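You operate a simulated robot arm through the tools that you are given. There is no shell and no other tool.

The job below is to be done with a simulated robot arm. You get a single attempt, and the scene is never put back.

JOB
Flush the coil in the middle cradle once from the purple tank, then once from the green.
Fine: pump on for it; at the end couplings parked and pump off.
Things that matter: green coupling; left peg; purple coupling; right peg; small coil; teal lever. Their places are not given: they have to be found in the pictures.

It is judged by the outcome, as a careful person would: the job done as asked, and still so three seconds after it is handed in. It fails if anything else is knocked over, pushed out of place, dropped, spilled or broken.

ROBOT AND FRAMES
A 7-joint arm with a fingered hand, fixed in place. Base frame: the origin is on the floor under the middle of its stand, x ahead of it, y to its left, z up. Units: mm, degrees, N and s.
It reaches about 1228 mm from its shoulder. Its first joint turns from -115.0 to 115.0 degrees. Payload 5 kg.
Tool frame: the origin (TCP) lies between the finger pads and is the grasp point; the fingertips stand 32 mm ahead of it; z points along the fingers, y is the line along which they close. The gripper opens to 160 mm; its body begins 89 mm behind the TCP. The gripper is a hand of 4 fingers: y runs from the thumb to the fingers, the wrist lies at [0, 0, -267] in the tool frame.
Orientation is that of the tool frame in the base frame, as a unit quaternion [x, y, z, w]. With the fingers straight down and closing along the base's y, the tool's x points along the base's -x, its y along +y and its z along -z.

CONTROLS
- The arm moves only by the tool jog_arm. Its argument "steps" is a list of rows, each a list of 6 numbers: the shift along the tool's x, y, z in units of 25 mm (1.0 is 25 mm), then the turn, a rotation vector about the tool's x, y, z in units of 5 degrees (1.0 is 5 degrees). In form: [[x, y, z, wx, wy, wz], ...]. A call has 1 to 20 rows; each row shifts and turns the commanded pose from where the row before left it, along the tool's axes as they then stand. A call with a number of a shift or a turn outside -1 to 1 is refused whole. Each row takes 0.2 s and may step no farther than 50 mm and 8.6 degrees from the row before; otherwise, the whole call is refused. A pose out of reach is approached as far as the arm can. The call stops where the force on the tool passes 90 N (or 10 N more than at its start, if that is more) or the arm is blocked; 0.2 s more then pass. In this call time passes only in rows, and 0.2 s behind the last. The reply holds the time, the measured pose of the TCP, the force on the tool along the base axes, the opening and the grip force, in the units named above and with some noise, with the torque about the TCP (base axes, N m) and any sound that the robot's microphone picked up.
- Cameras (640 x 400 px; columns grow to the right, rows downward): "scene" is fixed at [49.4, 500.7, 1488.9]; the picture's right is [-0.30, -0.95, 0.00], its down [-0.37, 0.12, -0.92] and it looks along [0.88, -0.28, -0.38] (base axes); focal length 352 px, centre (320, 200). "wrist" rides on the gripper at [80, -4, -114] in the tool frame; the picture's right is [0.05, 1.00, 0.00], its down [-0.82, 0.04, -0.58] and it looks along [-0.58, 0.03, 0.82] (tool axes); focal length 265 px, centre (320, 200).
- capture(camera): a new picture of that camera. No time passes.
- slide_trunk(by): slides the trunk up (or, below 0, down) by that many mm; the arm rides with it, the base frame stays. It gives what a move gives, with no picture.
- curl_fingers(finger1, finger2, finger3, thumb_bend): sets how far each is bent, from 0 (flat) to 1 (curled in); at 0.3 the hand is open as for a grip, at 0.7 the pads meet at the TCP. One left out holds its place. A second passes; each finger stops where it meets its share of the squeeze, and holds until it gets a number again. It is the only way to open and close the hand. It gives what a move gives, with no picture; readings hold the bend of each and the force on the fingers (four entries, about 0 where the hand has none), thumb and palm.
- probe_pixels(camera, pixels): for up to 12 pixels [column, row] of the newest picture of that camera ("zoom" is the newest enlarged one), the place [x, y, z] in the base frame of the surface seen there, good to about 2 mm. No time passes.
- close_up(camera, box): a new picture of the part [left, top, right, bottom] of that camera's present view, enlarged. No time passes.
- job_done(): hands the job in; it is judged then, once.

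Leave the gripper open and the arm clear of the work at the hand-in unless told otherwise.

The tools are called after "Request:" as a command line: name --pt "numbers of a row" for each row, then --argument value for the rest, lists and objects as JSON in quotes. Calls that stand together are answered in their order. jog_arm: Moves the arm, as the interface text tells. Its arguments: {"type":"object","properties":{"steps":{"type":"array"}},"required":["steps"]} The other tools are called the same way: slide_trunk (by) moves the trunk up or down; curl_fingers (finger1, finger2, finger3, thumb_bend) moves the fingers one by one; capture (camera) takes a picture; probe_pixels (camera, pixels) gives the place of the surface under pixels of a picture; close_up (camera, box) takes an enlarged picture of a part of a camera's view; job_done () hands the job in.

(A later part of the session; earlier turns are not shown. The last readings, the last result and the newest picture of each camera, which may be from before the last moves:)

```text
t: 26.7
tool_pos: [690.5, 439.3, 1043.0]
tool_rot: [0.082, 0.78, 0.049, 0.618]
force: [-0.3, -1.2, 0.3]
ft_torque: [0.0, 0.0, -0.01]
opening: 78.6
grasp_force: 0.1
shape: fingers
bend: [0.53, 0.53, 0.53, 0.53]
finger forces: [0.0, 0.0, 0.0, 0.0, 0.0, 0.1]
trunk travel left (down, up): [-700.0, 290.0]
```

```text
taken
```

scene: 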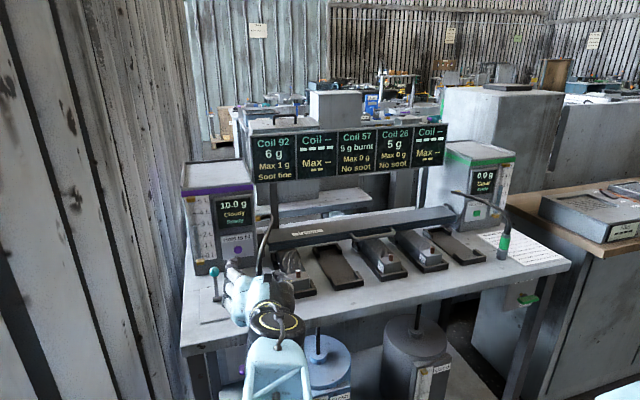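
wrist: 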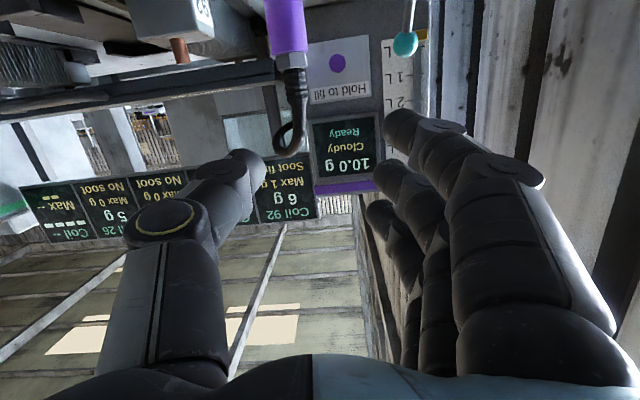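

The arm was blocked in row 10, probably by a joint limit because the shoulder is high and the hand low and flat. Lowering the trunk should fix this. I'll first raise the hand about 300 mm straight up, then slide the trunk down.

Request:
jog_arm --pt "-0.956 0.179 -0.23 0 0 0" --pt "-0.956 0.179 -0.23 0 0 0" --pt "-0.956 0.179 -0.23 0 0 0" --pt "-0.956 0.179 -0.23 0 0 0" --pt "-0.956 0.179 -0.23 0 0 0" --pt "-0.956 0.179 -0.23 0 0 0" --pt "-0.956 0.179 -0.23 0 0 0" --pt "-0.956 0.179 -0.23 0 0 0" --pt "-0.956 0.179 -0.23 0 0 0" --pt "-0.956 0.179 -0.23 0 0 0" --pt "-0.956 0.179 -0.23 0 0 0" --pt "-0.956 0.179 -0.23 0 0 0"

Request:
capture --camera "scene"

```text
t: 29.3
tool_pos: [698.3, 429.6, 1341.0]
tool_rot: [0.086, 0.778, 0.041, 0.62]
force: [-0.8, -0.1, 0.1]
ft_torque: [0.02, -0.01, -0.02]
opening: 78.8
grasp_force: 0.1
shape: fingers
bend: [0.53, 0.53, 0.53, 0.53]
finger forces: [0.0, 0.1, 0.1, 0.1, 0.0, 0.0]
trunk travel left (down, up): [-700.0, 290.0]
```

```text
taken
```

scene: 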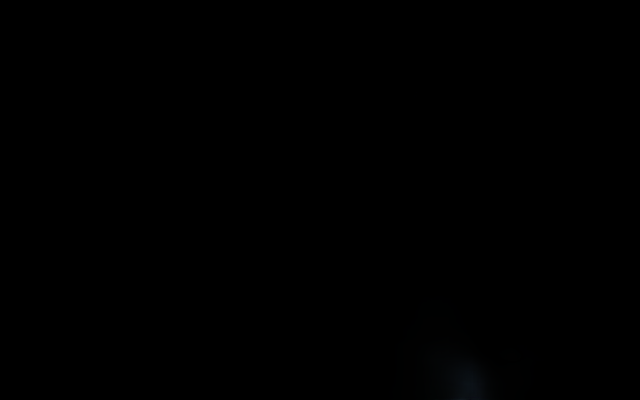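

The hand is at z 1341 with nothing touching. Now I'll slide the trunk down 300 mm.

Request:
slide_trunk --by -300

Request:
capture --camera "scene"

Request:
capture --camera "wrist"

```text
t: 32.3
tool_pos: [699.4, 429.8, 1040.3]
tool_rot: [0.09, 0.78, 0.044, 0.618]
force: [0.7, 0.4, 0.1]
ft_torque: [-0.01, 0.0, 0.01]
opening: 78.9
grasp_force: 0.0
shape: fingers
bend: [0.53, 0.53, 0.53, 0.53]
finger forces: [0.0, 0.0, 0.1, 0.1, 0.0, 0.1]
trunk travel left (down, up): [-400.0, 590.0]
```

```text
taken
```

scene: 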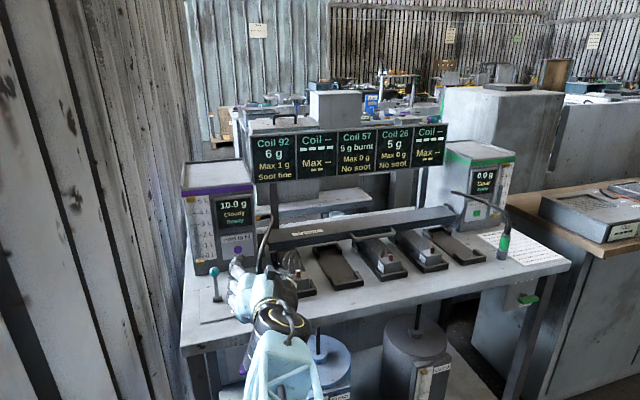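

```text
taken
```

wrist: 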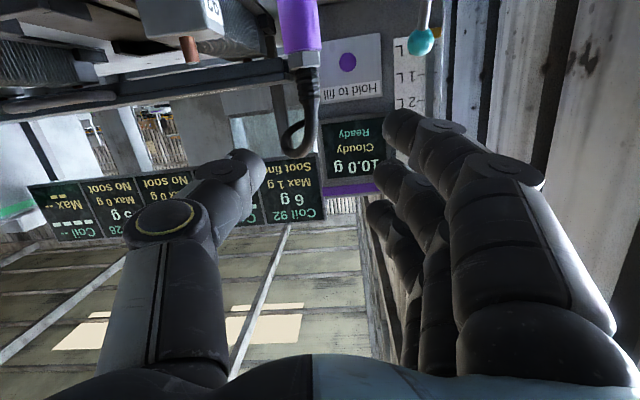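

The trunk is down and the hand is at z 1040. I'll straighten its orientation: remove the roll and set it to 10° below horizontal.

Request:
jog_arm --pt "0 0 0 -0.185 -0.215 -0.744" --pt "0 0 0 -0.185 -0.215 -0.744" --pt "0 0 0 -0.185 -0.215 -0.744"

Request:
capture --camera "wrist"

```text
t: 33.1
tool_pos: [702.7, 423.9, 1043.7]
tool_rot: [0.007, 0.766, 0.002, 0.642]
force: [-0.4, -0.2, -0.3]
ft_torque: [-0.01, 0.0, -0.02]
opening: 78.7
grasp_force: 0.0
shape: fingers
bend: [0.53, 0.53, 0.53, 0.53]
finger forces: [0.0, 0.1, 0.0, 0.1, 0.1, 0.0]
trunk travel left (down, up): [-400.0, 590.0]
```

```text
taken
```

wrist: 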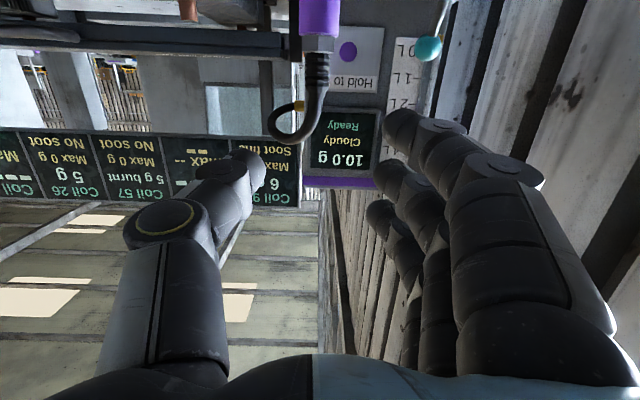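

The orientation is good. I'll lower to grasp height z≈950, still about 100 mm in front of the coupling.

Request:
jog_arm --pt "0.75 -0.04 0.03 0 0 0" --pt "0.75 -0.04 0.03 0 0 0" --pt "0.75 -0.04 0.03 0 0 0" --pt "0.75 -0.04 0.03 0 0 0" --pt "0.75 -0.04 0.03 0 0 0"

Request:
capture --camera "wrist"

Request:
capture --camera "scene"

```text
t: 34.5
tool_pos: [697.0, 410.8, 950.2]
tool_rot: [0.013, 0.767, -0.003, 0.642]
force: [0.7, 0.6, -0.2]
ft_torque: [-0.01, 0.0, -0.02]
opening: 79.0
grasp_force: 0.0
shape: fingers
bend: [0.53, 0.53, 0.53, 0.53]
finger forces: [0.0, 0.1, 0.0, 0.0, 0.1, 0.0]
trunk travel left (down, up): [-400.0, 590.0]
stopped in row 5: the arm was blocked; the commanded pose is now the measured one
```

```text
taken
```

wrist: 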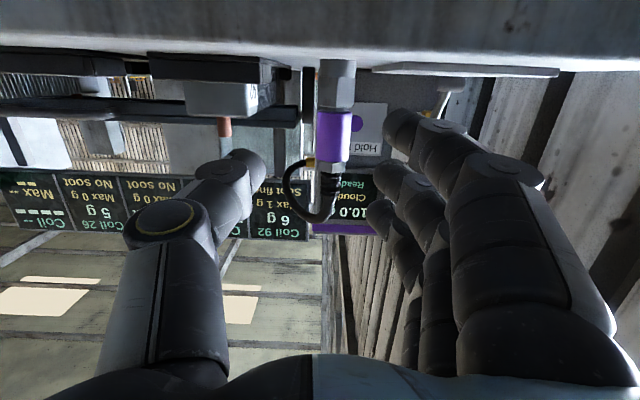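

```text
taken
```

scene: 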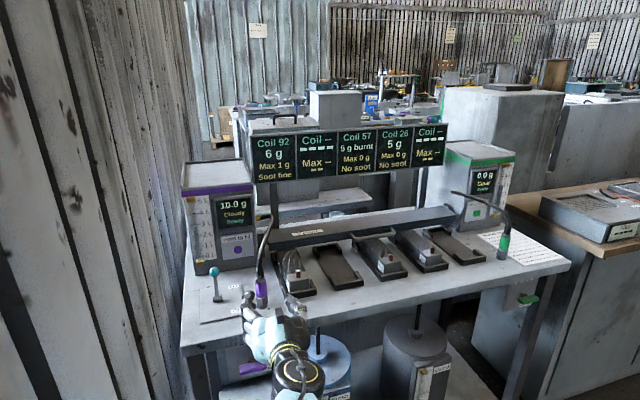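

The arm stalled again at the end of that descent and drifted slightly (y 411). There is no contact force, so it is a joint limit. The coupling is now at (337,130), level ahead. I'll raise a bit and lower the trunk another 200 mm for a more natural elbow.

Request:
jog_arm --pt "-0.985 0 -0.174 0 0 0" --pt "-0.985 0 -0.174 0 0 0" --pt "-0.985 0 -0.174 0 0 0" --pt "-0.985 0 -0.174 0 0 0" --pt "-0.985 0 -0.174 0 0 0" --pt "-0.985 0 -0.174 0 0 0" --pt "-0.985 0 -0.174 0 0 0" --pt "-0.985 0 -0.174 0 0 0"

Request:
slide_trunk --by -200

Request:
capture --camera "wrist"

Request:
capture --camera "scene"

```text
t: 36.5
tool_pos: [712.3, 384.4, 1148.8]
tool_rot: [0.024, 0.765, -0.022, 0.643]
force: [-0.3, -0.6, -0.4]
ft_torque: [-0.03, 0.01, -0.02]
opening: 79.2
grasp_force: 0.1
shape: fingers
bend: [0.53, 0.53, 0.53, 0.53]
finger forces: [0.0, 0.0, 0.0, 0.1, 0.1, 0.0]
trunk travel left (down, up): [-400.0, 590.0]
stopped in row 8: the arm was blocked; the commanded pose is now the measured one
```

```text
t: 38.7
tool_pos: [711.4, 385.2, 948.6]
tool_rot: [0.022, 0.765, -0.02, 0.643]
force: [0.6, -0.2, 0.2]
ft_torque: [0.0, 0.02, 0.01]
opening: 78.9
grasp_force: 0.0
shape: fingers
bend: [0.53, 0.53, 0.53, 0.53]
finger forces: [0.1, 0.0, 0.0, 0.0, 0.0, 0.1]
trunk travel left (down, up): [-200.0, 790.0]
```

```text
taken
```

wrist: 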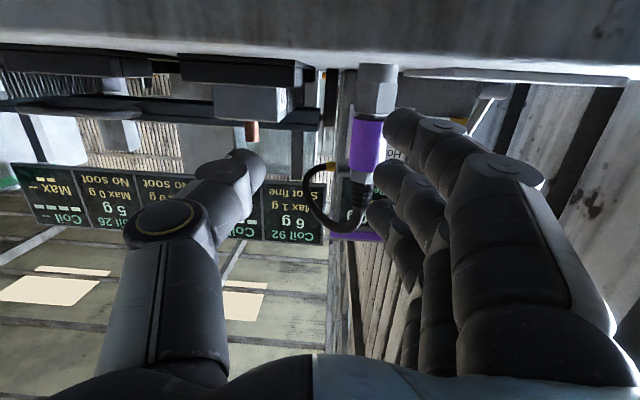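

```text
taken
```

scene: 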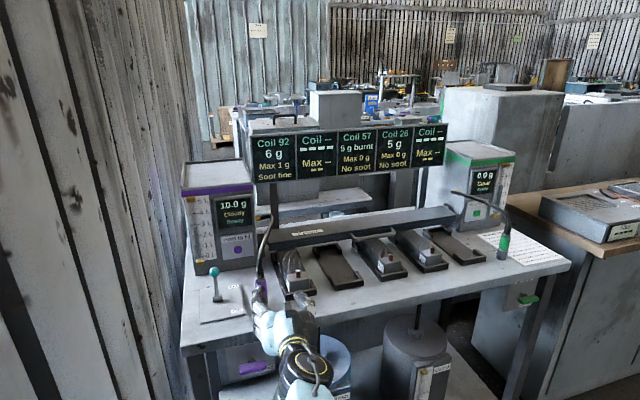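

The hand must point along +x while the forearm comes in diagonally from the base, so the wrist is at its limit. I'll turn the hand about the vertical by about 28° to the left, so it points along the line from the base to the purple coupling. It turns in place.

Request:
jog_arm --pt "0 0 0 -0.933 0 -0.159" --pt "0 0 0 -0.933 0 -0.159" --pt "0 0 0 -0.933 0 -0.159" --pt "0 0 0 -0.933 0 -0.159" --pt "0 0 0 -0.933 0 -0.159" --pt "0 0 0 -0.933 0 -0.159"

Request:
capture --camera "wrist"

Request:
capture --camera "scene"

```text
t: 40.1
tool_pos: [709.7, 387.2, 947.5]
tool_rot: [-0.167, 0.747, 0.14, 0.628]
force: [-1.1, 0.3, -0.4]
ft_torque: [-0.01, 0.0, -0.06]
opening: 79.4
grasp_force: 0.1
shape: fingers
bend: [0.53, 0.53, 0.53, 0.53]
finger forces: [0.1, 0.1, 0.0, 0.0, 0.1, 0.1]
trunk travel left (down, up): [-200.0, 790.0]
```

```text
taken
```

wrist: 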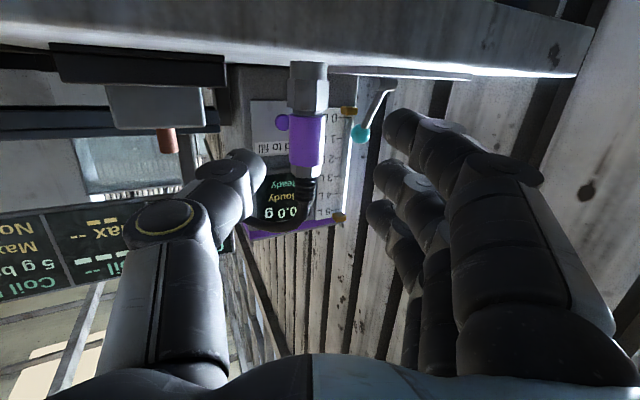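

```text
taken
```

scene: 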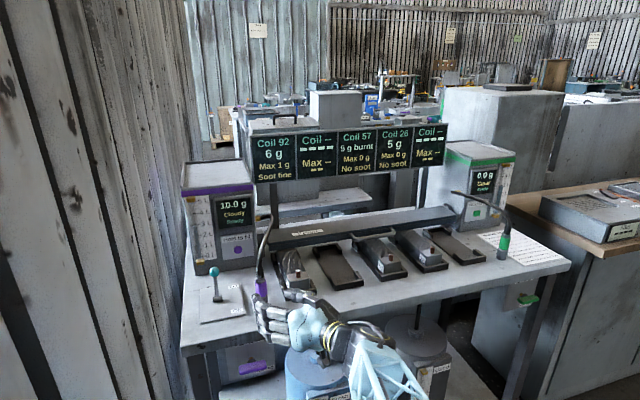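

The hand now tracks its pose exactly. The coupling is upright at column ~308 and rows 62–205. I'll measure it from this side.

Request:
probe_pixels --camera "wrist" --pixels '[[306, 130], [306, 150], [306, 100], [307, 70], [306, 172], [293, 140], [319, 140], [308, 192], [200, 105], [168, 140], [300, 40], [400, 75]]'

Request:
close_up --camera "wrist" --box '[240, 40, 400, 240]'

```text
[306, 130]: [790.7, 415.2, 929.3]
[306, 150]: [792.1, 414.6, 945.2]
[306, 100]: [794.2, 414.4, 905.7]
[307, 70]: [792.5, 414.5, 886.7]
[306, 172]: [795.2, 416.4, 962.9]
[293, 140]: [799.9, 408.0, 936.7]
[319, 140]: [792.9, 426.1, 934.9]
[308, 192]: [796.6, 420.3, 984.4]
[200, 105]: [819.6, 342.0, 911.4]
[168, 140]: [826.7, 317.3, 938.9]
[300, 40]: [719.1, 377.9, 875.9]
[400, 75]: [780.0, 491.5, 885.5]
```

```text
2.00 times, centred on (320, 140) of wrist
```

zoom: 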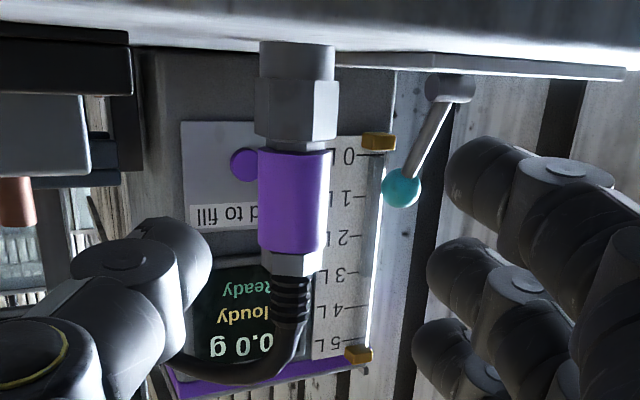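

The coupling's centre works out at about (805, 420), radius about 15 mm, with the sleeve at z 912–955. The table's front edge is at x≈719. I'll tilt down 5° more for camera clearance, centre sideways, and go half the way in.

Request:
jog_arm --pt "0 0 0 0 1 0" --pt "-0.553 -0.21 0 0 0 0" --pt "-0.553 -0.21 0 0 0 0" --pt "0 0 0.9 0 0 0" --pt "0 0 0.9 0 0 0"

Request:
curl_fingers --finger1 0.56

Request:
capture --camera "wrist"

Request:
close_up --camera "scene" --box '[200, 240, 360, 380]'

```text
t: 41.3
tool_pos: [760.8, 399.4, 963.8]
tool_rot: [-0.172, 0.774, 0.132, 0.595]
force: [0.4, 0.0, 0.3]
ft_torque: [-0.02, 0.02, 0.01]
opening: 79.1
grasp_force: 0.0
shape: fingers
bend: [0.53, 0.53, 0.53, 0.53]
finger forces: [0.0, 0.0, 0.0, 0.0, 0.0, 0.0]
trunk travel left (down, up): [-200.0, 790.0]
```

```text
t: 42.3
tool_pos: [760.4, 400.2, 962.9]
tool_rot: [-0.172, 0.774, 0.132, 0.595]
force: [-0.3, 0.7, 0.3]
ft_torque: [-0.01, 0.01, 0.01]
opening: 73.8
grasp_force: 0.1
shape: fingers
bend: [0.56, 0.53, 0.53, 0.53]
finger forces: [0.1, 0.0, 0.1, 0.0, 0.1, 0.0]
trunk travel left (down, up): [-200.0, 790.0]
```

```text
taken
```

wrist: 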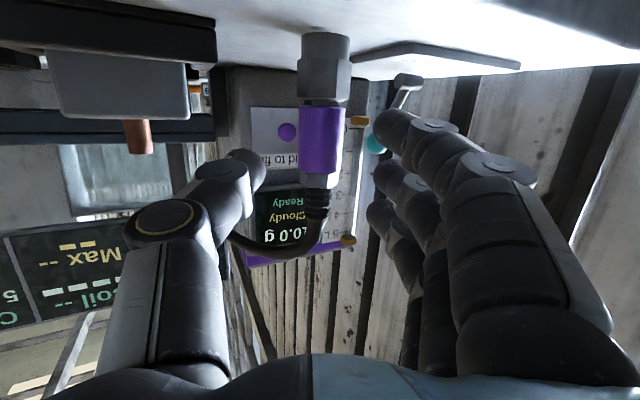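

```text
2.86 times, centred on (280, 310) of scene
```

zoom: 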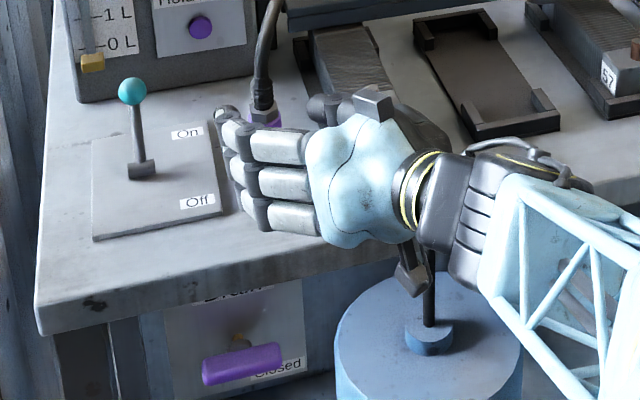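

Finger 1 is the lowest finger. The coupling is centred at column ~321 between thumb and fingers, so I'll go the last 48 mm to the grasp.

Request:
jog_arm --pt "0.02 -0.01 0.64 0 0 0" --pt "0.02 -0.01 0.64 0 0 0" --pt "0 -0.01 0.64 0 0 0"

Request:
capture --camera "wrist"

```text
t: 43.1
tool_pos: [801.1, 419.4, 950.3]
tool_rot: [-0.173, 0.774, 0.132, 0.594]
force: [0.3, 0.1, 0.8]
ft_torque: [-0.01, 0.0, 0.01]
opening: 74.0
grasp_force: 0.0
shape: fingers
bend: [0.56, 0.53, 0.53, 0.53]
finger forces: [0.0, 0.1, 0.0, 0.0, 0.1, 0.0]
trunk travel left (down, up): [-200.0, 790.0]
```

```text
taken
```

wrist: 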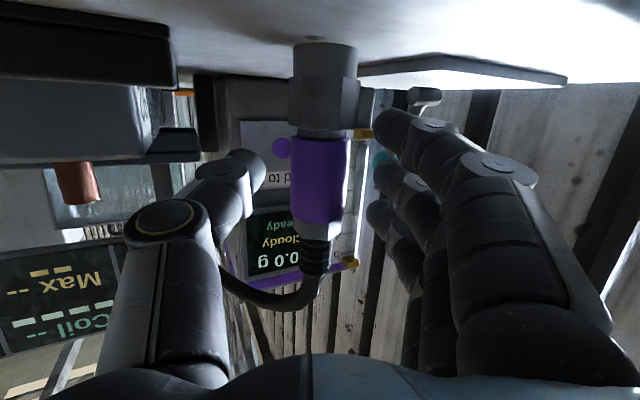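

The coupling stands between thumb and fingers, with the sleeve at rows 135–222 around the TCP point (320,200). Now I'll close gently and check how it sits.

Request:
curl_fingers --finger1 0.68 --finger2 0.68 --finger3 0.68 --thumb_bend 0.68

Request:
capture --camera "wrist"

```text
t: 44.1
tool_pos: [802.1, 418.7, 950.1]
tool_rot: [-0.172, 0.774, 0.132, 0.595]
force: [0.9, 1.5, 0.8]
ft_torque: [0.06, -0.01, 0.06]
opening: 32.6
grasp_force: 2.4
shape: fingers
bend: [0.66, 0.68, 0.68, 0.67]
finger forces: [2.4, 0.0, 0.0, 0.0, 1.8, 0.1]
trunk travel left (down, up): [-200.0, 790.0]
```

```text
taken
```

wrist: 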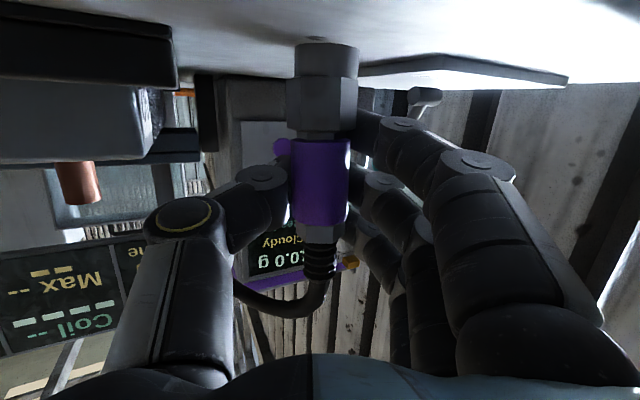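

There is light, balanced contact on finger 1 and the thumb. I'll tighten the grip.

Request:
curl_fingers --finger1 0.74 --finger2 0.76 --finger3 0.74 --thumb_bend 0.76

Request:
capture --camera "wrist"

```text
t: 45.1
tool_pos: [801.5, 419.6, 950.1]
tool_rot: [-0.173, 0.774, 0.132, 0.595]
force: [4.1, 5.5, 8.2]
ft_torque: [0.31, -0.06, 0.04]
opening: 26.5
grasp_force: 13.6
shape: fingers
bend: [0.69, 0.73, 0.74, 0.72]
finger forces: [7.3, 7.7, 0.0, 0.0, 11.6, 0.0]
trunk travel left (down, up): [-200.0, 790.0]
```

```text
taken
```

wrist: 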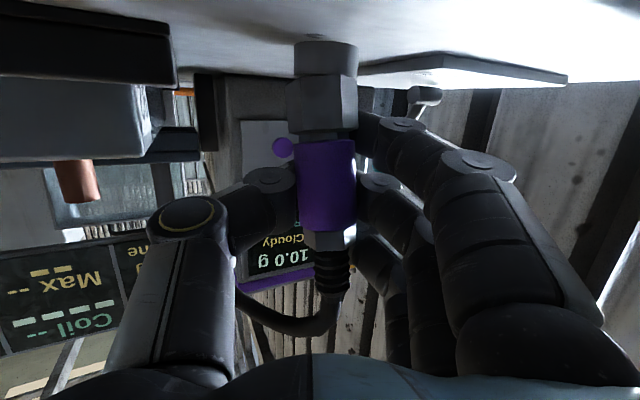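

The lower finger pushes against the thumb at a different height and tilts the coupling slightly. I'll ease finger 1 to a light touch and let finger 2 oppose the thumb directly.

Request:
curl_fingers --finger1 0.66 --finger2 0.78 --finger3 0.78 --thumb_bend 0.76

Request:
capture --camera "wrist"

```text
t: 46.1
tool_pos: [802.3, 418.9, 950.1]
tool_rot: [-0.172, 0.774, 0.132, 0.595]
force: [5.3, -1.0, 7.9]
ft_torque: [0.01, -0.09, -0.02]
opening: 27.8
grasp_force: 9.8
shape: fingers
bend: [0.66, 0.73, 0.78, 0.73]
finger forces: [0.5, 8.1, 0.0, 0.0, 11.1, 0.1]
trunk travel left (down, up): [-200.0, 790.0]
```

```text
taken
```

wrist: 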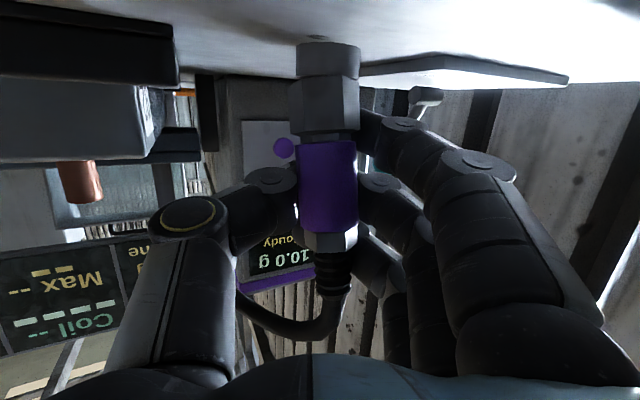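

The coupling is upright again with almost no torque. I'll squeeze a bit more with finger 2 and thumb, then lift 15 mm as a test.

Request:
curl_fingers --finger2 0.84 --thumb_bend 0.82

Request:
jog_arm --pt "-0.193 0 -0.052 0 0 0" --pt "-0.193 0 -0.052 0 0 0" --pt "-0.193 0 -0.052 0 0 0"

Request:
capture --camera "wrist"

Request:
close_up --camera "scene" --box '[200, 220, 340, 330]'

```text
t: 47.1
tool_pos: [802.4, 419.1, 950.5]
tool_rot: [-0.172, 0.774, 0.132, 0.595]
force: [2.5, -0.4, 0.7]
ft_torque: [-0.05, -0.12, -0.01]
opening: 24.0
grasp_force: 1.1
shape: fingers
bend: [0.65, 0.79, 0.78, 0.77]
finger forces: [0.9, 0.1, 1.7, 0.1, 0.0, 0.0]
trunk travel left (down, up): [-200.0, 790.0]
```

```text
t: 47.9
tool_pos: [803.1, 418.7, 965.0]
tool_rot: [-0.171, 0.775, 0.131, 0.595]
force: [-0.3, 0.6, -0.1]
ft_torque: [0.02, 0.0, -0.03]
opening: 22.5
grasp_force: 0.1
shape: fingers
bend: [0.66, 0.82, 0.78, 0.79]
finger forces: [0.1, 0.0, 0.1, 0.1, 0.0, 0.0]
trunk travel left (down, up): [-200.0, 790.0]
```

```text
taken
```

wrist: 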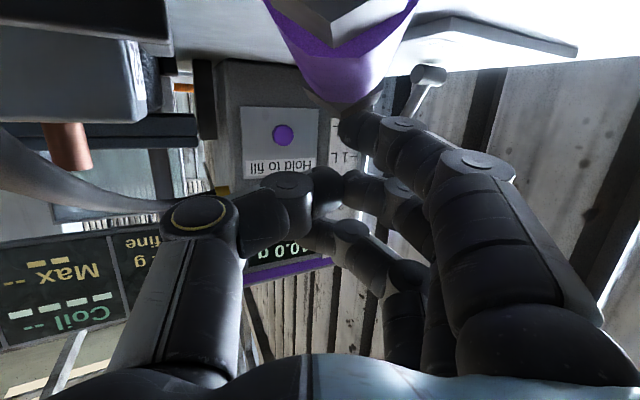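

```text
3.64 times, centred on (270, 275) of scene
```

zoom: 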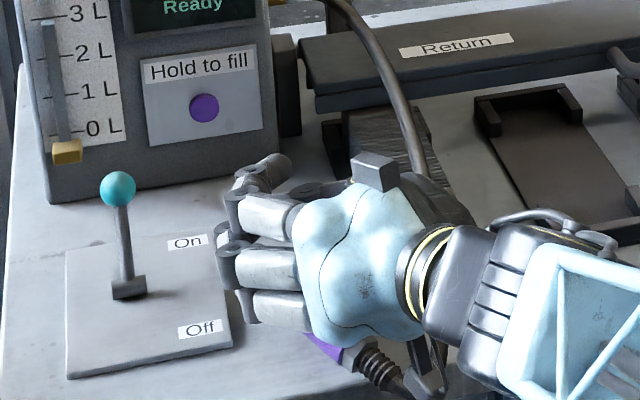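

The squeeze wedged the coupling out of the grip: it came off the peg and now lies tilted below the hand, seen at (340,60) in the wrist view. I'll stop moving and look closely before doing anything else.

Request:
close_up --camera "scene" --box '[250, 280, 340, 340]'

Request:
close_up --camera "wrist" --box '[200, 0, 480, 180]'

Request:
probe_pixels --camera "wrist" --pixels '[[340, 10], [310, 25], [380, 25], [340, 60], [340, 90], [300, 60], [375, 60], [60, 170], [20, 150], [150, 205], [345, 100], [360, 110]]'

Request:
capture --camera "scene"

```text
6.67 times, centred on (295, 310) of scene
```

zoom: 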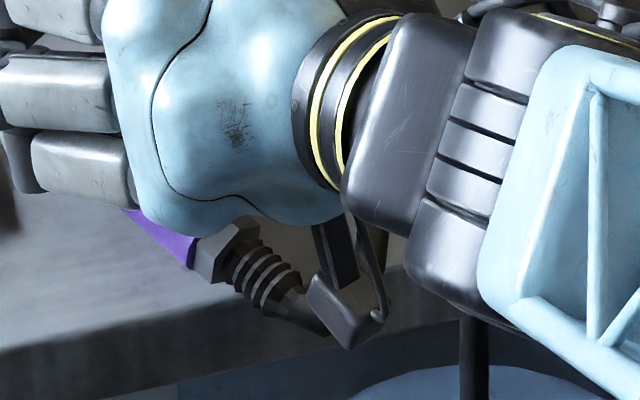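

```text
2.22 times, centred on (340, 90) of wrist
```

zoom: 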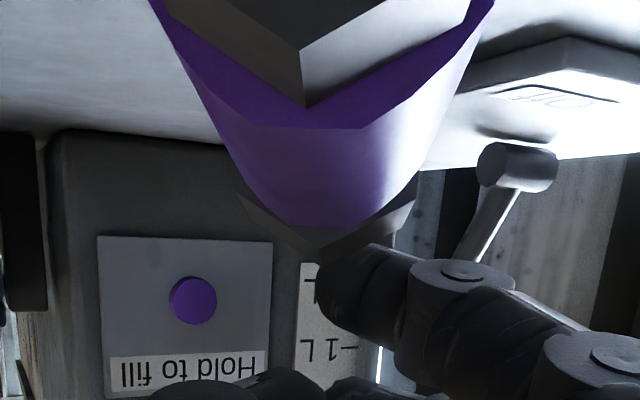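

```text
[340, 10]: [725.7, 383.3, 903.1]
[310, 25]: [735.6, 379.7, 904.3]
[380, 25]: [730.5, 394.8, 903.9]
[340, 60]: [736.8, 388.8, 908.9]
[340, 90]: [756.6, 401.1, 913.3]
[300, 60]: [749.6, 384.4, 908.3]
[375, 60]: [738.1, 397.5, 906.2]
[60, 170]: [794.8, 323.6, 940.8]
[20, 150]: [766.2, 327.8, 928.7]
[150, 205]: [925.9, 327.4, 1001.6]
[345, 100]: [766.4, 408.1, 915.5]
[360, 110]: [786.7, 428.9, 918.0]
```

```text
taken
```

scene: 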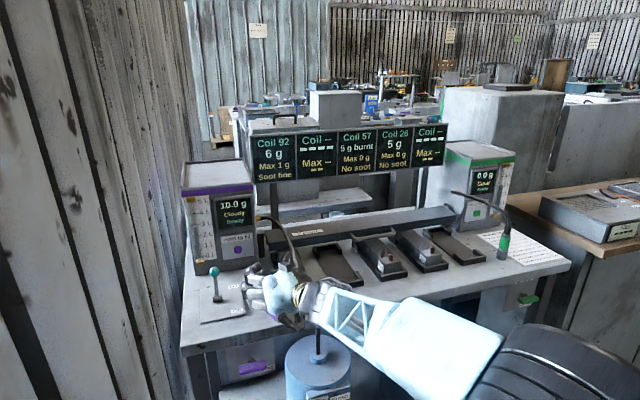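

The coupling came out toward the palm and is lying on the table near the front edge, at roughly (725,383)–(787,429), surface z≈905. Its hose end is toward the robot. The forces are about 0, so the hand isn't touching it, and the hose passes under and to the right of the hand. I'll lift the hand straight up, clear of it, and look.

Request:
jog_arm --pt "-0.48 0 -0.13 0 0 0" --pt "-0.48 0 -0.13 0 0 0" --pt "-0.966 0 -0.259 0 0 0" --pt "-0.966 0 -0.259 0 0 0" --pt "-0.966 0 -0.259 0 0 0" --pt "-0.966 0 -0.259 0 0 0" --pt "-0.966 0 -0.259 0 0 0"

Request:
capture --camera "wrist"

Request:
capture --camera "scene"

Request:
close_up --camera "scene" --box '[200, 200, 340, 340]'

```text
t: 49.5
tool_pos: [803.1, 417.8, 1115.8]
tool_rot: [-0.172, 0.774, 0.131, 0.596]
force: [1.0, -0.9, -0.1]
ft_torque: [0.0, -0.01, -0.04]
opening: 22.7
grasp_force: 0.1
shape: fingers
bend: [0.66, 0.82, 0.78, 0.79]
finger forces: [0.0, 0.1, 0.0, 0.0, 0.0, 0.0]
trunk travel left (down, up): [-200.0, 790.0]
```

```text
taken
```

wrist: 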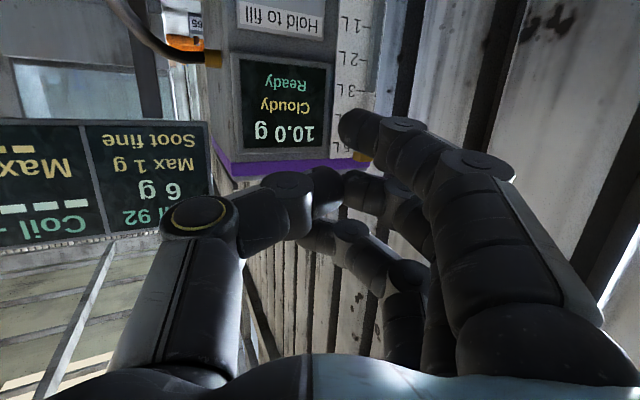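

```text
taken
```

scene: 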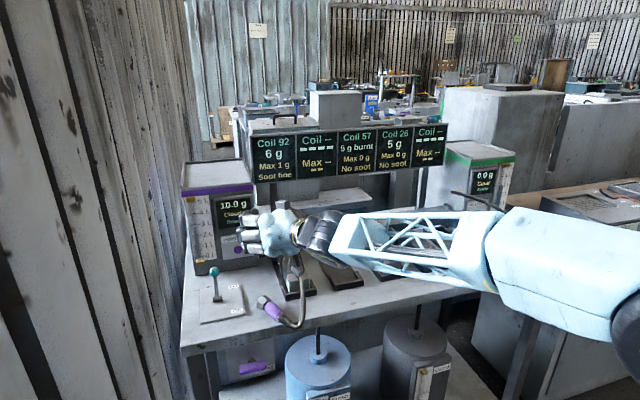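

```text
2.86 times, centred on (270, 270) of scene
```

zoom: 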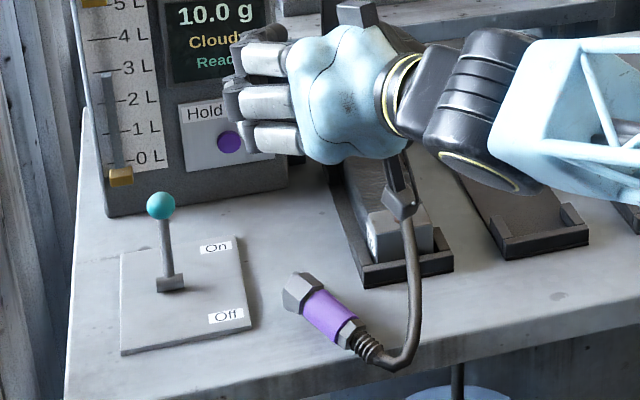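

The coupling lies on its side, with its hex end at scene (262,301) and its hose end at (290,322). I'll enlarge and measure it, and look for the peg.

Request:
close_up --camera "scene" --box '[245, 280, 315, 330]'

Request:
probe_pixels --camera "zoom" --pixels '[[120, 150], [150, 140], [180, 175], [250, 205], [320, 255], [370, 295], [410, 320], [445, 350], [500, 280], [505, 200], [100, 190], [130, 230]]'

```text
8.00 times, centred on (280, 305) of scene
```

zoom: 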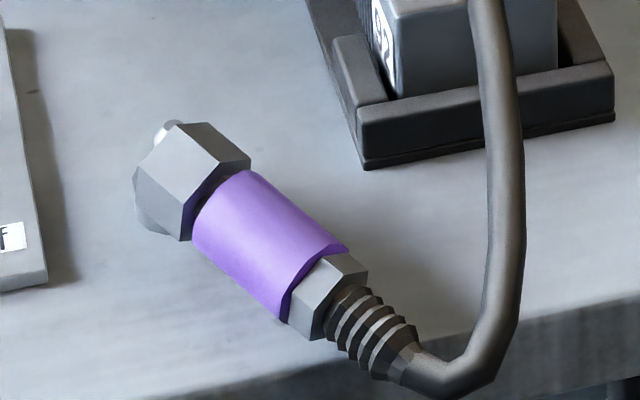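

```text
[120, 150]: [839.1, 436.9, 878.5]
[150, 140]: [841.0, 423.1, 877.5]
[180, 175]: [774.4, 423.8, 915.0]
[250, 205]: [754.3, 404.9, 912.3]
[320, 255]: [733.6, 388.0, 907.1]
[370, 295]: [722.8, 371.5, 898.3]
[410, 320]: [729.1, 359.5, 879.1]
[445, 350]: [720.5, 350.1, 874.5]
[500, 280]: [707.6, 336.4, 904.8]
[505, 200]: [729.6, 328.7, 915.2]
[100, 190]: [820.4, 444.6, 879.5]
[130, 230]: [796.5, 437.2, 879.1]
```

The peg's tip shows just behind the hex end. The coupling rests stably, lying along azimuth ~42° with its hose end toward the robot. Plan: pick it up from above, gripping with the object near the fingertips so it can't wedge out toward the palm, then turn it upright. First I'll raise the trunk 300 mm so the arm can work from above.

Request:
slide_trunk --by 300

Request:
curl_fingers --finger1 0.56 --finger2 0.56 --finger3 0.56 --thumb_bend 0.56

Request:
jog_arm --pt "0 0 0 0 1 0" --pt "0 0 0 0 1 0" --pt "0 0 0 0 1 0" --pt "0 0 0 0 1 0" --pt "0 0 0 0 1 0" --pt "0 0 0 0 1 0" --pt "0 0 0 0 1 0" --pt "0 0 0 0 1 0" --pt "0 0 0 0 1 0" --pt "0 0 0 0 1 0" --pt "0 0 0 0 1 0" --pt "0 0 0 0 1 0" --pt "0 0 0 0 1 0" --pt "0 0 0 0 1 0" --pt "0 0 0 0 1 0"

Request:
capture --camera "scene"

Request:
capture --camera "wrist"

```text
t: 52.5
tool_pos: [804.1, 418.8, 1414.9]
tool_rot: [-0.172, 0.774, 0.132, 0.595]
force: [0.0, -0.2, -0.4]
ft_torque: [-0.02, 0.02, -0.01]
opening: 22.3
grasp_force: 0.1
shape: fingers
bend: [0.66, 0.82, 0.78, 0.79]
finger forces: [0.0, 0.0, 0.0, 0.0, 0.2, 0.0]
trunk travel left (down, up): [-500.0, 490.0]
```

```text
t: 53.5
tool_pos: [802.7, 418.5, 1415.8]
tool_rot: [-0.172, 0.774, 0.132, 0.595]
force: [0.2, 0.5, -0.3]
ft_torque: [0.02, -0.01, 0.02]
opening: 67.5
grasp_force: 0.1
shape: fingers
bend: [0.56, 0.56, 0.56, 0.56]
finger forces: [0.1, 0.1, 0.0, 0.0, 0.0, 0.1]
trunk travel left (down, up): [-500.0, 490.0]
```

```text
t: 56.7
tool_pos: [785.5, 409.1, 1401.9]
tool_rot: [-0.216, 0.975, 0.008, 0.044]
force: [-0.9, -0.7, 0.1]
ft_torque: [0.02, 0.02, -0.01]
opening: 68.0
grasp_force: 0.0
shape: fingers
bend: [0.56, 0.56, 0.56, 0.56]
finger forces: [0.0, 0.0, 0.0, 0.1, 0.0, 0.0]
out of reach, approached as far as the arm can: row 13, 14, 15
trunk travel left (down, up): [-500.0, 490.0]
```

```text
taken
```

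scene: 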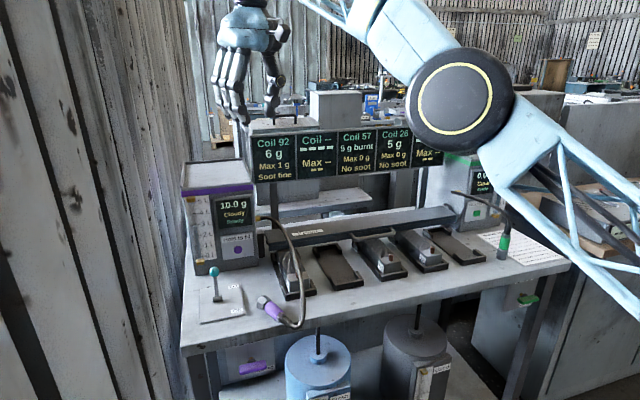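

```text
taken
```

wrist: 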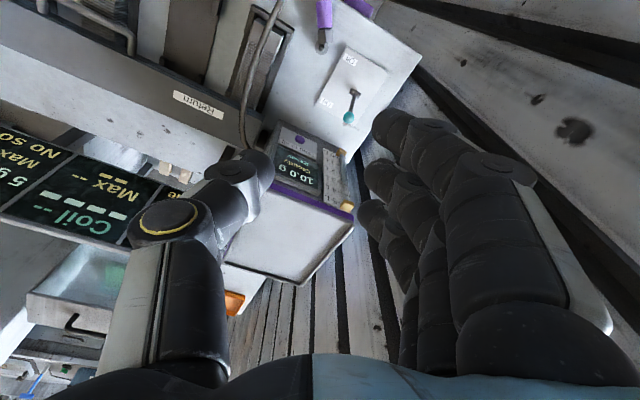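

The hand points down but is at the top of its reach there. I'll lower to about (752, 403, 1080), above the coupling.

Request:
jog_arm --pt "0.151 0.022 0.957 0 0 0" --pt "0.151 0.022 0.957 0 0 0" --pt "0.151 0.022 0.957 0 0 0" --pt "0.151 0.022 0.957 0 0 0" --pt "0.151 0.022 0.957 0 0 0" --pt "0.151 0.022 0.957 0 0 0" --pt "0.151 0.022 0.957 0 0 0" --pt "0.151 0.022 0.957 0 0 0" --pt "0.151 0.022 0.957 0 0 0" --pt "0.151 0.022 0.957 0 0 0" --pt "0.151 0.022 0.957 0 0 0" --pt "0.151 0.022 0.957 0 0 0" --pt "0.151 0.022 0.957 0 0 0" --pt "0.151 0.022 0.957 0 0 0"

Request:
capture --camera "scene"

Request:
capture --camera "wrist"

```text
t: 59.7
tool_pos: [761.4, 406.1, 1063.4]
tool_rot: [-0.216, 0.975, 0.01, 0.043]
force: [-0.9, 0.5, 0.1]
ft_torque: [0.02, 0.02, -0.01]
opening: 67.6
grasp_force: 0.0
shape: fingers
bend: [0.56, 0.56, 0.56, 0.56]
finger forces: [0.0, 0.0, 0.1, 0.0, 0.1, 0.0]
trunk travel left (down, up): [-500.0, 490.0]
```

```text
taken
```

scene: 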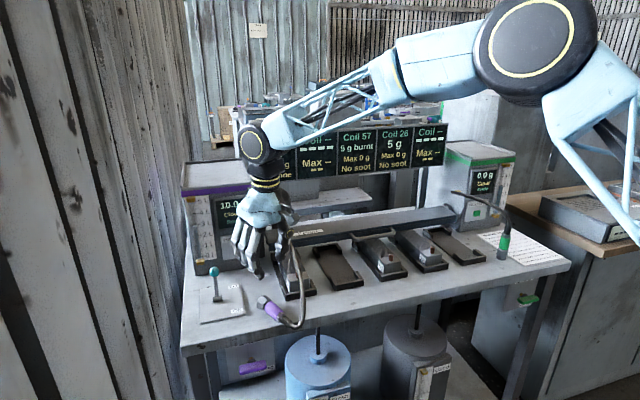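

```text
taken
```

wrist: 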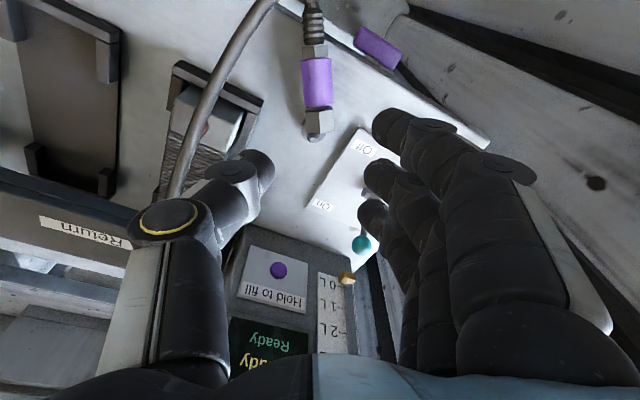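

The coupling is now at (315,90) in the wrist view, nearly lined up with the hand. I'll enlarge and measure it precisely.

Request:
close_up --camera "wrist" --box '[270, 0, 390, 160]'

Request:
probe_pixels --camera "zoom" --pixels '[[285, 345], [300, 300], [275, 300], [320, 300], [290, 240], [285, 160], [280, 180], [315, 180], [280, 110], [280, 50], [240, 50], [240, 340]]'

```text
2.50 times, centred on (330, 80) of wrist
```

zoom: 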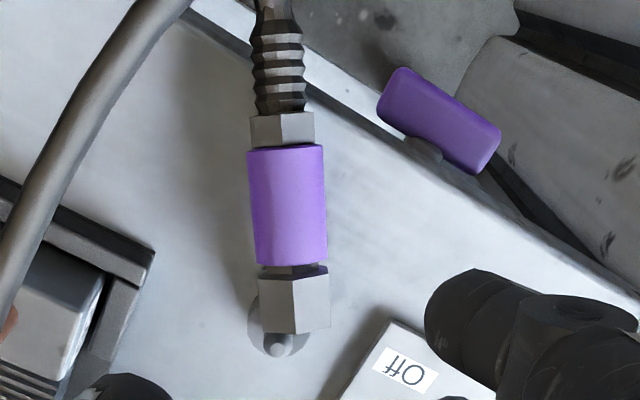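

```text
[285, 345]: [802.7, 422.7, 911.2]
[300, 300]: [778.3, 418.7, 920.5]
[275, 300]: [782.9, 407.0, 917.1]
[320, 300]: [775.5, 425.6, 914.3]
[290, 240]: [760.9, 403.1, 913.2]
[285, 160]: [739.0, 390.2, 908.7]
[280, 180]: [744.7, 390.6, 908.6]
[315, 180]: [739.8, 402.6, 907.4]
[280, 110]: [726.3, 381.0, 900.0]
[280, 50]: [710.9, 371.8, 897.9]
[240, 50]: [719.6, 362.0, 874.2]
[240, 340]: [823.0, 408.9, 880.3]
```

The coupling's axis points along azimuth ~33°, sleeve centre about (750, 396), axis z≈896, and the peg stands at (803, 423) with its top at z≈911. To stand it up bottom-down, the hand should grip it turned half a turn from now. I'll test in free air how far the wrist can roll clockwise.

Request:
jog_arm --pt "0 0 0 0 0.9 0" --pt "0 0 -0.5 0 0 1" --pt "0 0 0 0 0 1" --pt "0 0 0 0 0 1" --pt "0 0 0 0 0 1" --pt "0 0 0 0 0 1" --pt "0 0 0 0 0 1" --pt "0 0 0 0 0 1" --pt "0 0 0 0 0 1" --pt "0 0 0 0 0 1" --pt "0 0 0 0 0 1" --pt "0 0 0 0 0 1" --pt "0 0 0 0 0 1" --pt "0 0 0 0 0 1" --pt "0 0 0 0 0 1" --pt "0 0 0 0 0 1" --pt "0 0 0 0 0 1" --pt "0 0 0 0 0 1" --pt "0 0 0 0 0 1" --pt "0 0 0 0 0 1"

Request:
capture --camera "scene"

```text
t: 63.9
tool_pos: [761.1, 405.7, 1076.6]
tool_rot: [0.574, 0.819, 0.006, 0.004]
force: [-0.2, -0.3, 0.4]
ft_torque: [0.0, -0.03, -0.01]
opening: 67.9
grasp_force: 0.0
shape: fingers
bend: [0.56, 0.56, 0.56, 0.56]
finger forces: [0.0, 0.0, 0.0, 0.0, 0.0, 0.1]
trunk travel left (down, up): [-500.0, 490.0]
```

```text
taken
```

scene: 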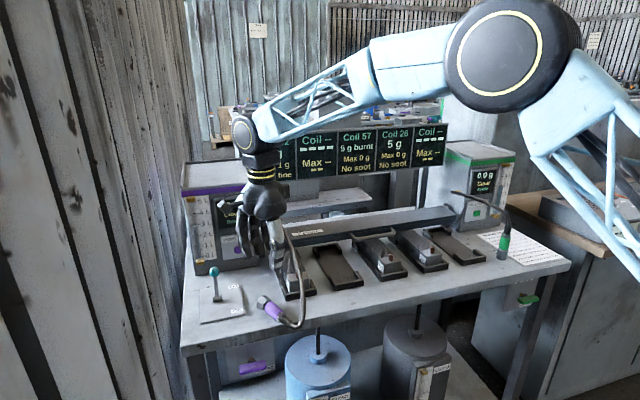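

The wrist rolled to −70° with no trouble. I'll continue another 77°.

Request:
jog_arm --pt "0 0 0 0 0 1" --pt "0 0 0 0 0 1" --pt "0 0 0 0 0 1" --pt "0 0 0 0 0 1" --pt "0 0 0 0 0 1" --pt "0 0 0 0 0 1" --pt "0 0 0 0 0 1" --pt "0 0 0 0 0 1" --pt "0 0 0 0 0 1" --pt "0 0 0 0 0 1" --pt "0 0 0 0 0 1" --pt "0 0 0 0 0 1" --pt "0 0 0 0 0 1" --pt "0 0 0 0 0 1" --pt "0 0 0 0 0 1"

Request:
capture --camera "scene"

Request:
capture --camera "wrist"

```text
t: 67.1
tool_pos: [761.6, 406.1, 1077.3]
tool_rot: [0.954, 0.301, 0.004, -0.001]
force: [-0.3, -0.2, 0.2]
ft_torque: [0.0, 0.0, 0.01]
opening: 68.0
grasp_force: 0.0
shape: fingers
bend: [0.56, 0.56, 0.56, 0.56]
finger forces: [0.0, 0.0, 0.0, 0.1, 0.0, 0.0]
trunk travel left (down, up): [-500.0, 490.0]
```

```text
taken
```

scene: 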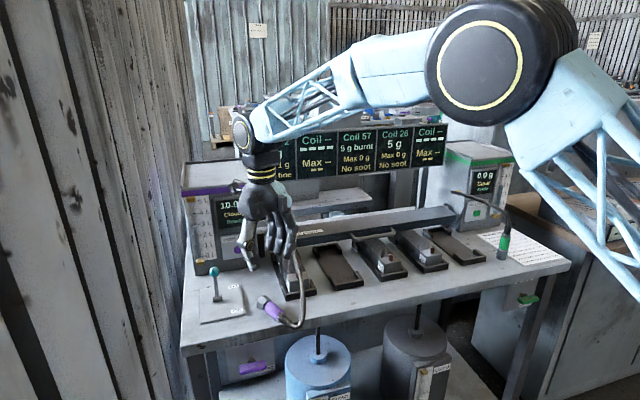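

```text
taken
```

wrist: 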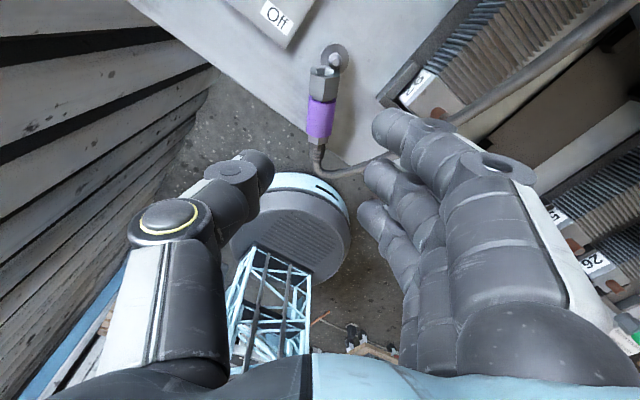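

The roll to −145° works, so the coupling can be gripped directly in the right sense. I'll measure it from this view at (320,110).

Request:
close_up --camera "wrist" --box '[270, 30, 390, 180]'

Request:
probe_pixels --camera "zoom" --pixels '[[330, 85], [305, 115], [305, 150], [300, 165], [296, 200], [294, 235], [290, 260], [285, 300], [280, 330], [270, 200], [325, 200], [350, 60]]'

```text
2.67 times, centred on (330, 105) of wrist
```

zoom: 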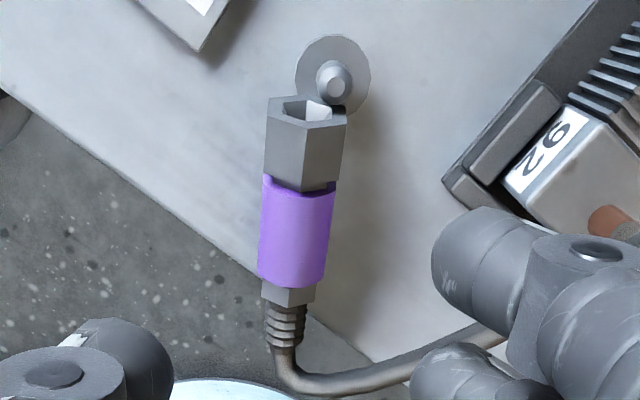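

```text
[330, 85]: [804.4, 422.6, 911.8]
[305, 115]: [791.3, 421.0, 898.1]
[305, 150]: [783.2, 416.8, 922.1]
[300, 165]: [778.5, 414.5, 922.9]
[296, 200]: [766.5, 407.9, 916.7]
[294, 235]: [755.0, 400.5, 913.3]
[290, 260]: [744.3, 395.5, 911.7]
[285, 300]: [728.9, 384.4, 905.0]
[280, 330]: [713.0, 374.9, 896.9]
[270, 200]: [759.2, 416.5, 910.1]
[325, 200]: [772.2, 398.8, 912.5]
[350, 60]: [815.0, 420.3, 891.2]
```

I now see the open bore in the hex end (zoom 305,110) and the peg beside it. For a safe lift I'll pinch the sleeve with finger 2 and thumb near their tips. Fingers 1 and 3 curl away so they don't hit the table. I'll curl them now and check their shape.

Request:
curl_fingers --finger1 1.0 --finger2 0.58 --finger3 1.0 --thumb_bend 0.58

Request:
capture --camera "wrist"

Request:
close_up --camera "scene" --box '[210, 150, 330, 330]'

```text
t: 68.1
tool_pos: [762.0, 404.8, 1077.3]
tool_rot: [0.954, 0.3, 0.005, -0.001]
force: [-0.9, -0.2, 0.3]
ft_torque: [-0.03, 0.0, 0.0]
opening: 57.4
grasp_force: 0.0
shape: fingers
bend: [1.0, 0.57, 1.0, 0.57]
finger forces: [0.1, 0.1, 0.0, 0.1, 0.1, 0.0]
trunk travel left (down, up): [-500.0, 490.0]
```

```text
taken
```

wrist: 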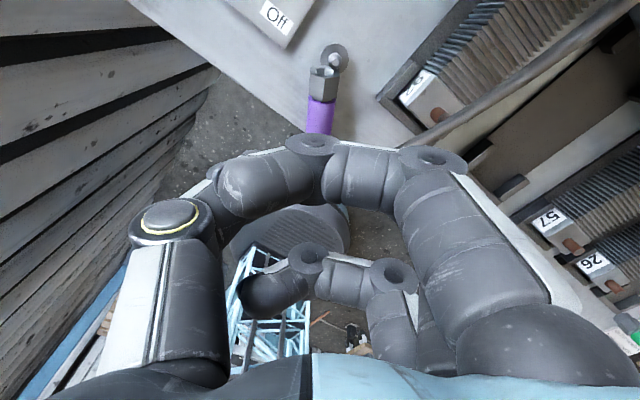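

```text
2.22 times, centred on (270, 240) of scene
```

zoom: 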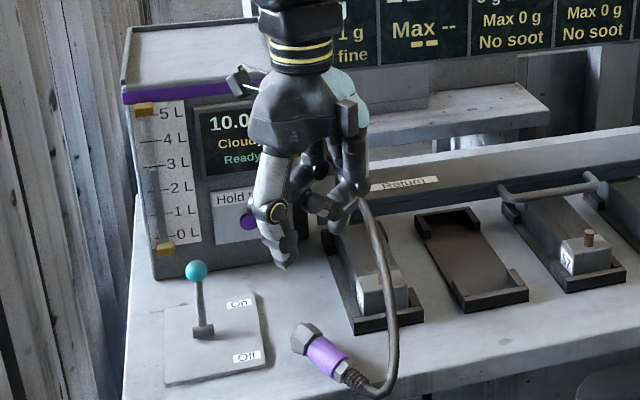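

Fully curled finger 1 would sit too low over the hex, so I'll leave finger 1 open like finger 2 and curl only finger 3. Then I'll tilt the hand 16° to match the coupling's slope and move to about 60 mm above the grip point.

Request:
curl_fingers --finger1 0.58

Request:
jog_arm --pt "0 0 0 0 0 0.7" --pt "0 0 0 0 0.8 0" --pt "0 0 0 0 0.8 0" --pt "0 0 0 0 0.8 0" --pt "0 0 0 0 0.8 0" --pt "-0.683 -0.005 0.907 0 0 0" --pt "-0.683 -0.005 0.907 0 0 0" --pt "-0.683 -0.005 0.907 0 0 0" --pt "-0.683 -0.005 0.907 0 0 0"

Request:
capture --camera "wrist"

Request:
close_up --camera "scene" --box '[210, 190, 330, 340]'

```text
t: 69.1
tool_pos: [761.5, 405.4, 1076.2]
tool_rot: [0.954, 0.3, 0.005, 0.0]
force: [0.2, 0.0, 0.0]
ft_torque: [0.0, -0.02, 0.0]
opening: 64.2
grasp_force: 0.1
shape: fingers
bend: [0.57, 0.57, 1.0, 0.57]
finger forces: [0.0, 0.1, 0.1, 0.1, 0.0, 0.1]
trunk travel left (down, up): [-500.0, 490.0]
```

```text
t: 71.1
tool_pos: [728.8, 385.4, 971.9]
tool_rot: [0.953, 0.268, 0.139, -0.039]
force: [0.4, -0.3, 0.1]
ft_torque: [-0.01, -0.03, 0.01]
opening: 64.3
grasp_force: 0.0
shape: fingers
bend: [0.57, 0.57, 1.0, 0.57]
finger forces: [0.1, 0.0, 0.0, 0.0, 0.0, 0.1]
trunk travel left (down, up): [-500.0, 490.0]
```

```text
taken
```

wrist: 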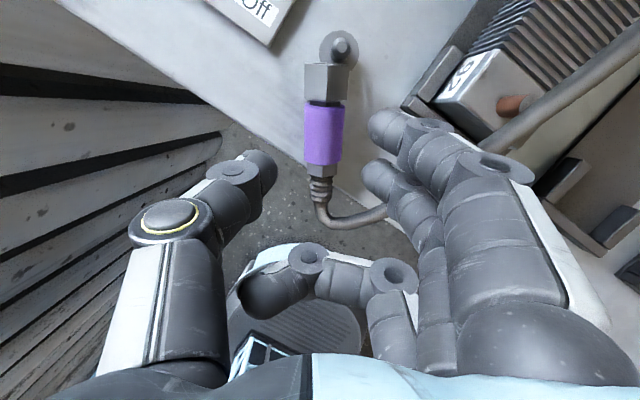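

```text
2.67 times, centred on (270, 265) of scene
```

zoom: 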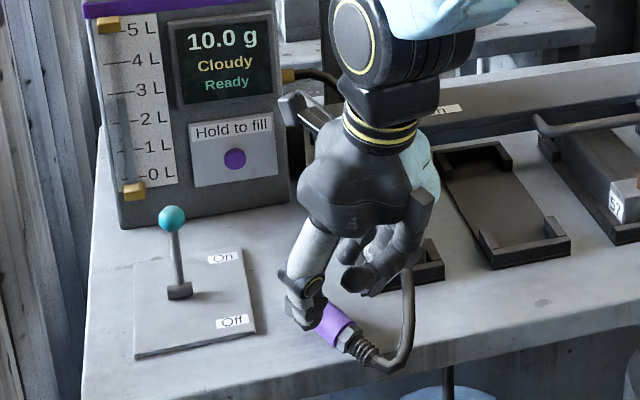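

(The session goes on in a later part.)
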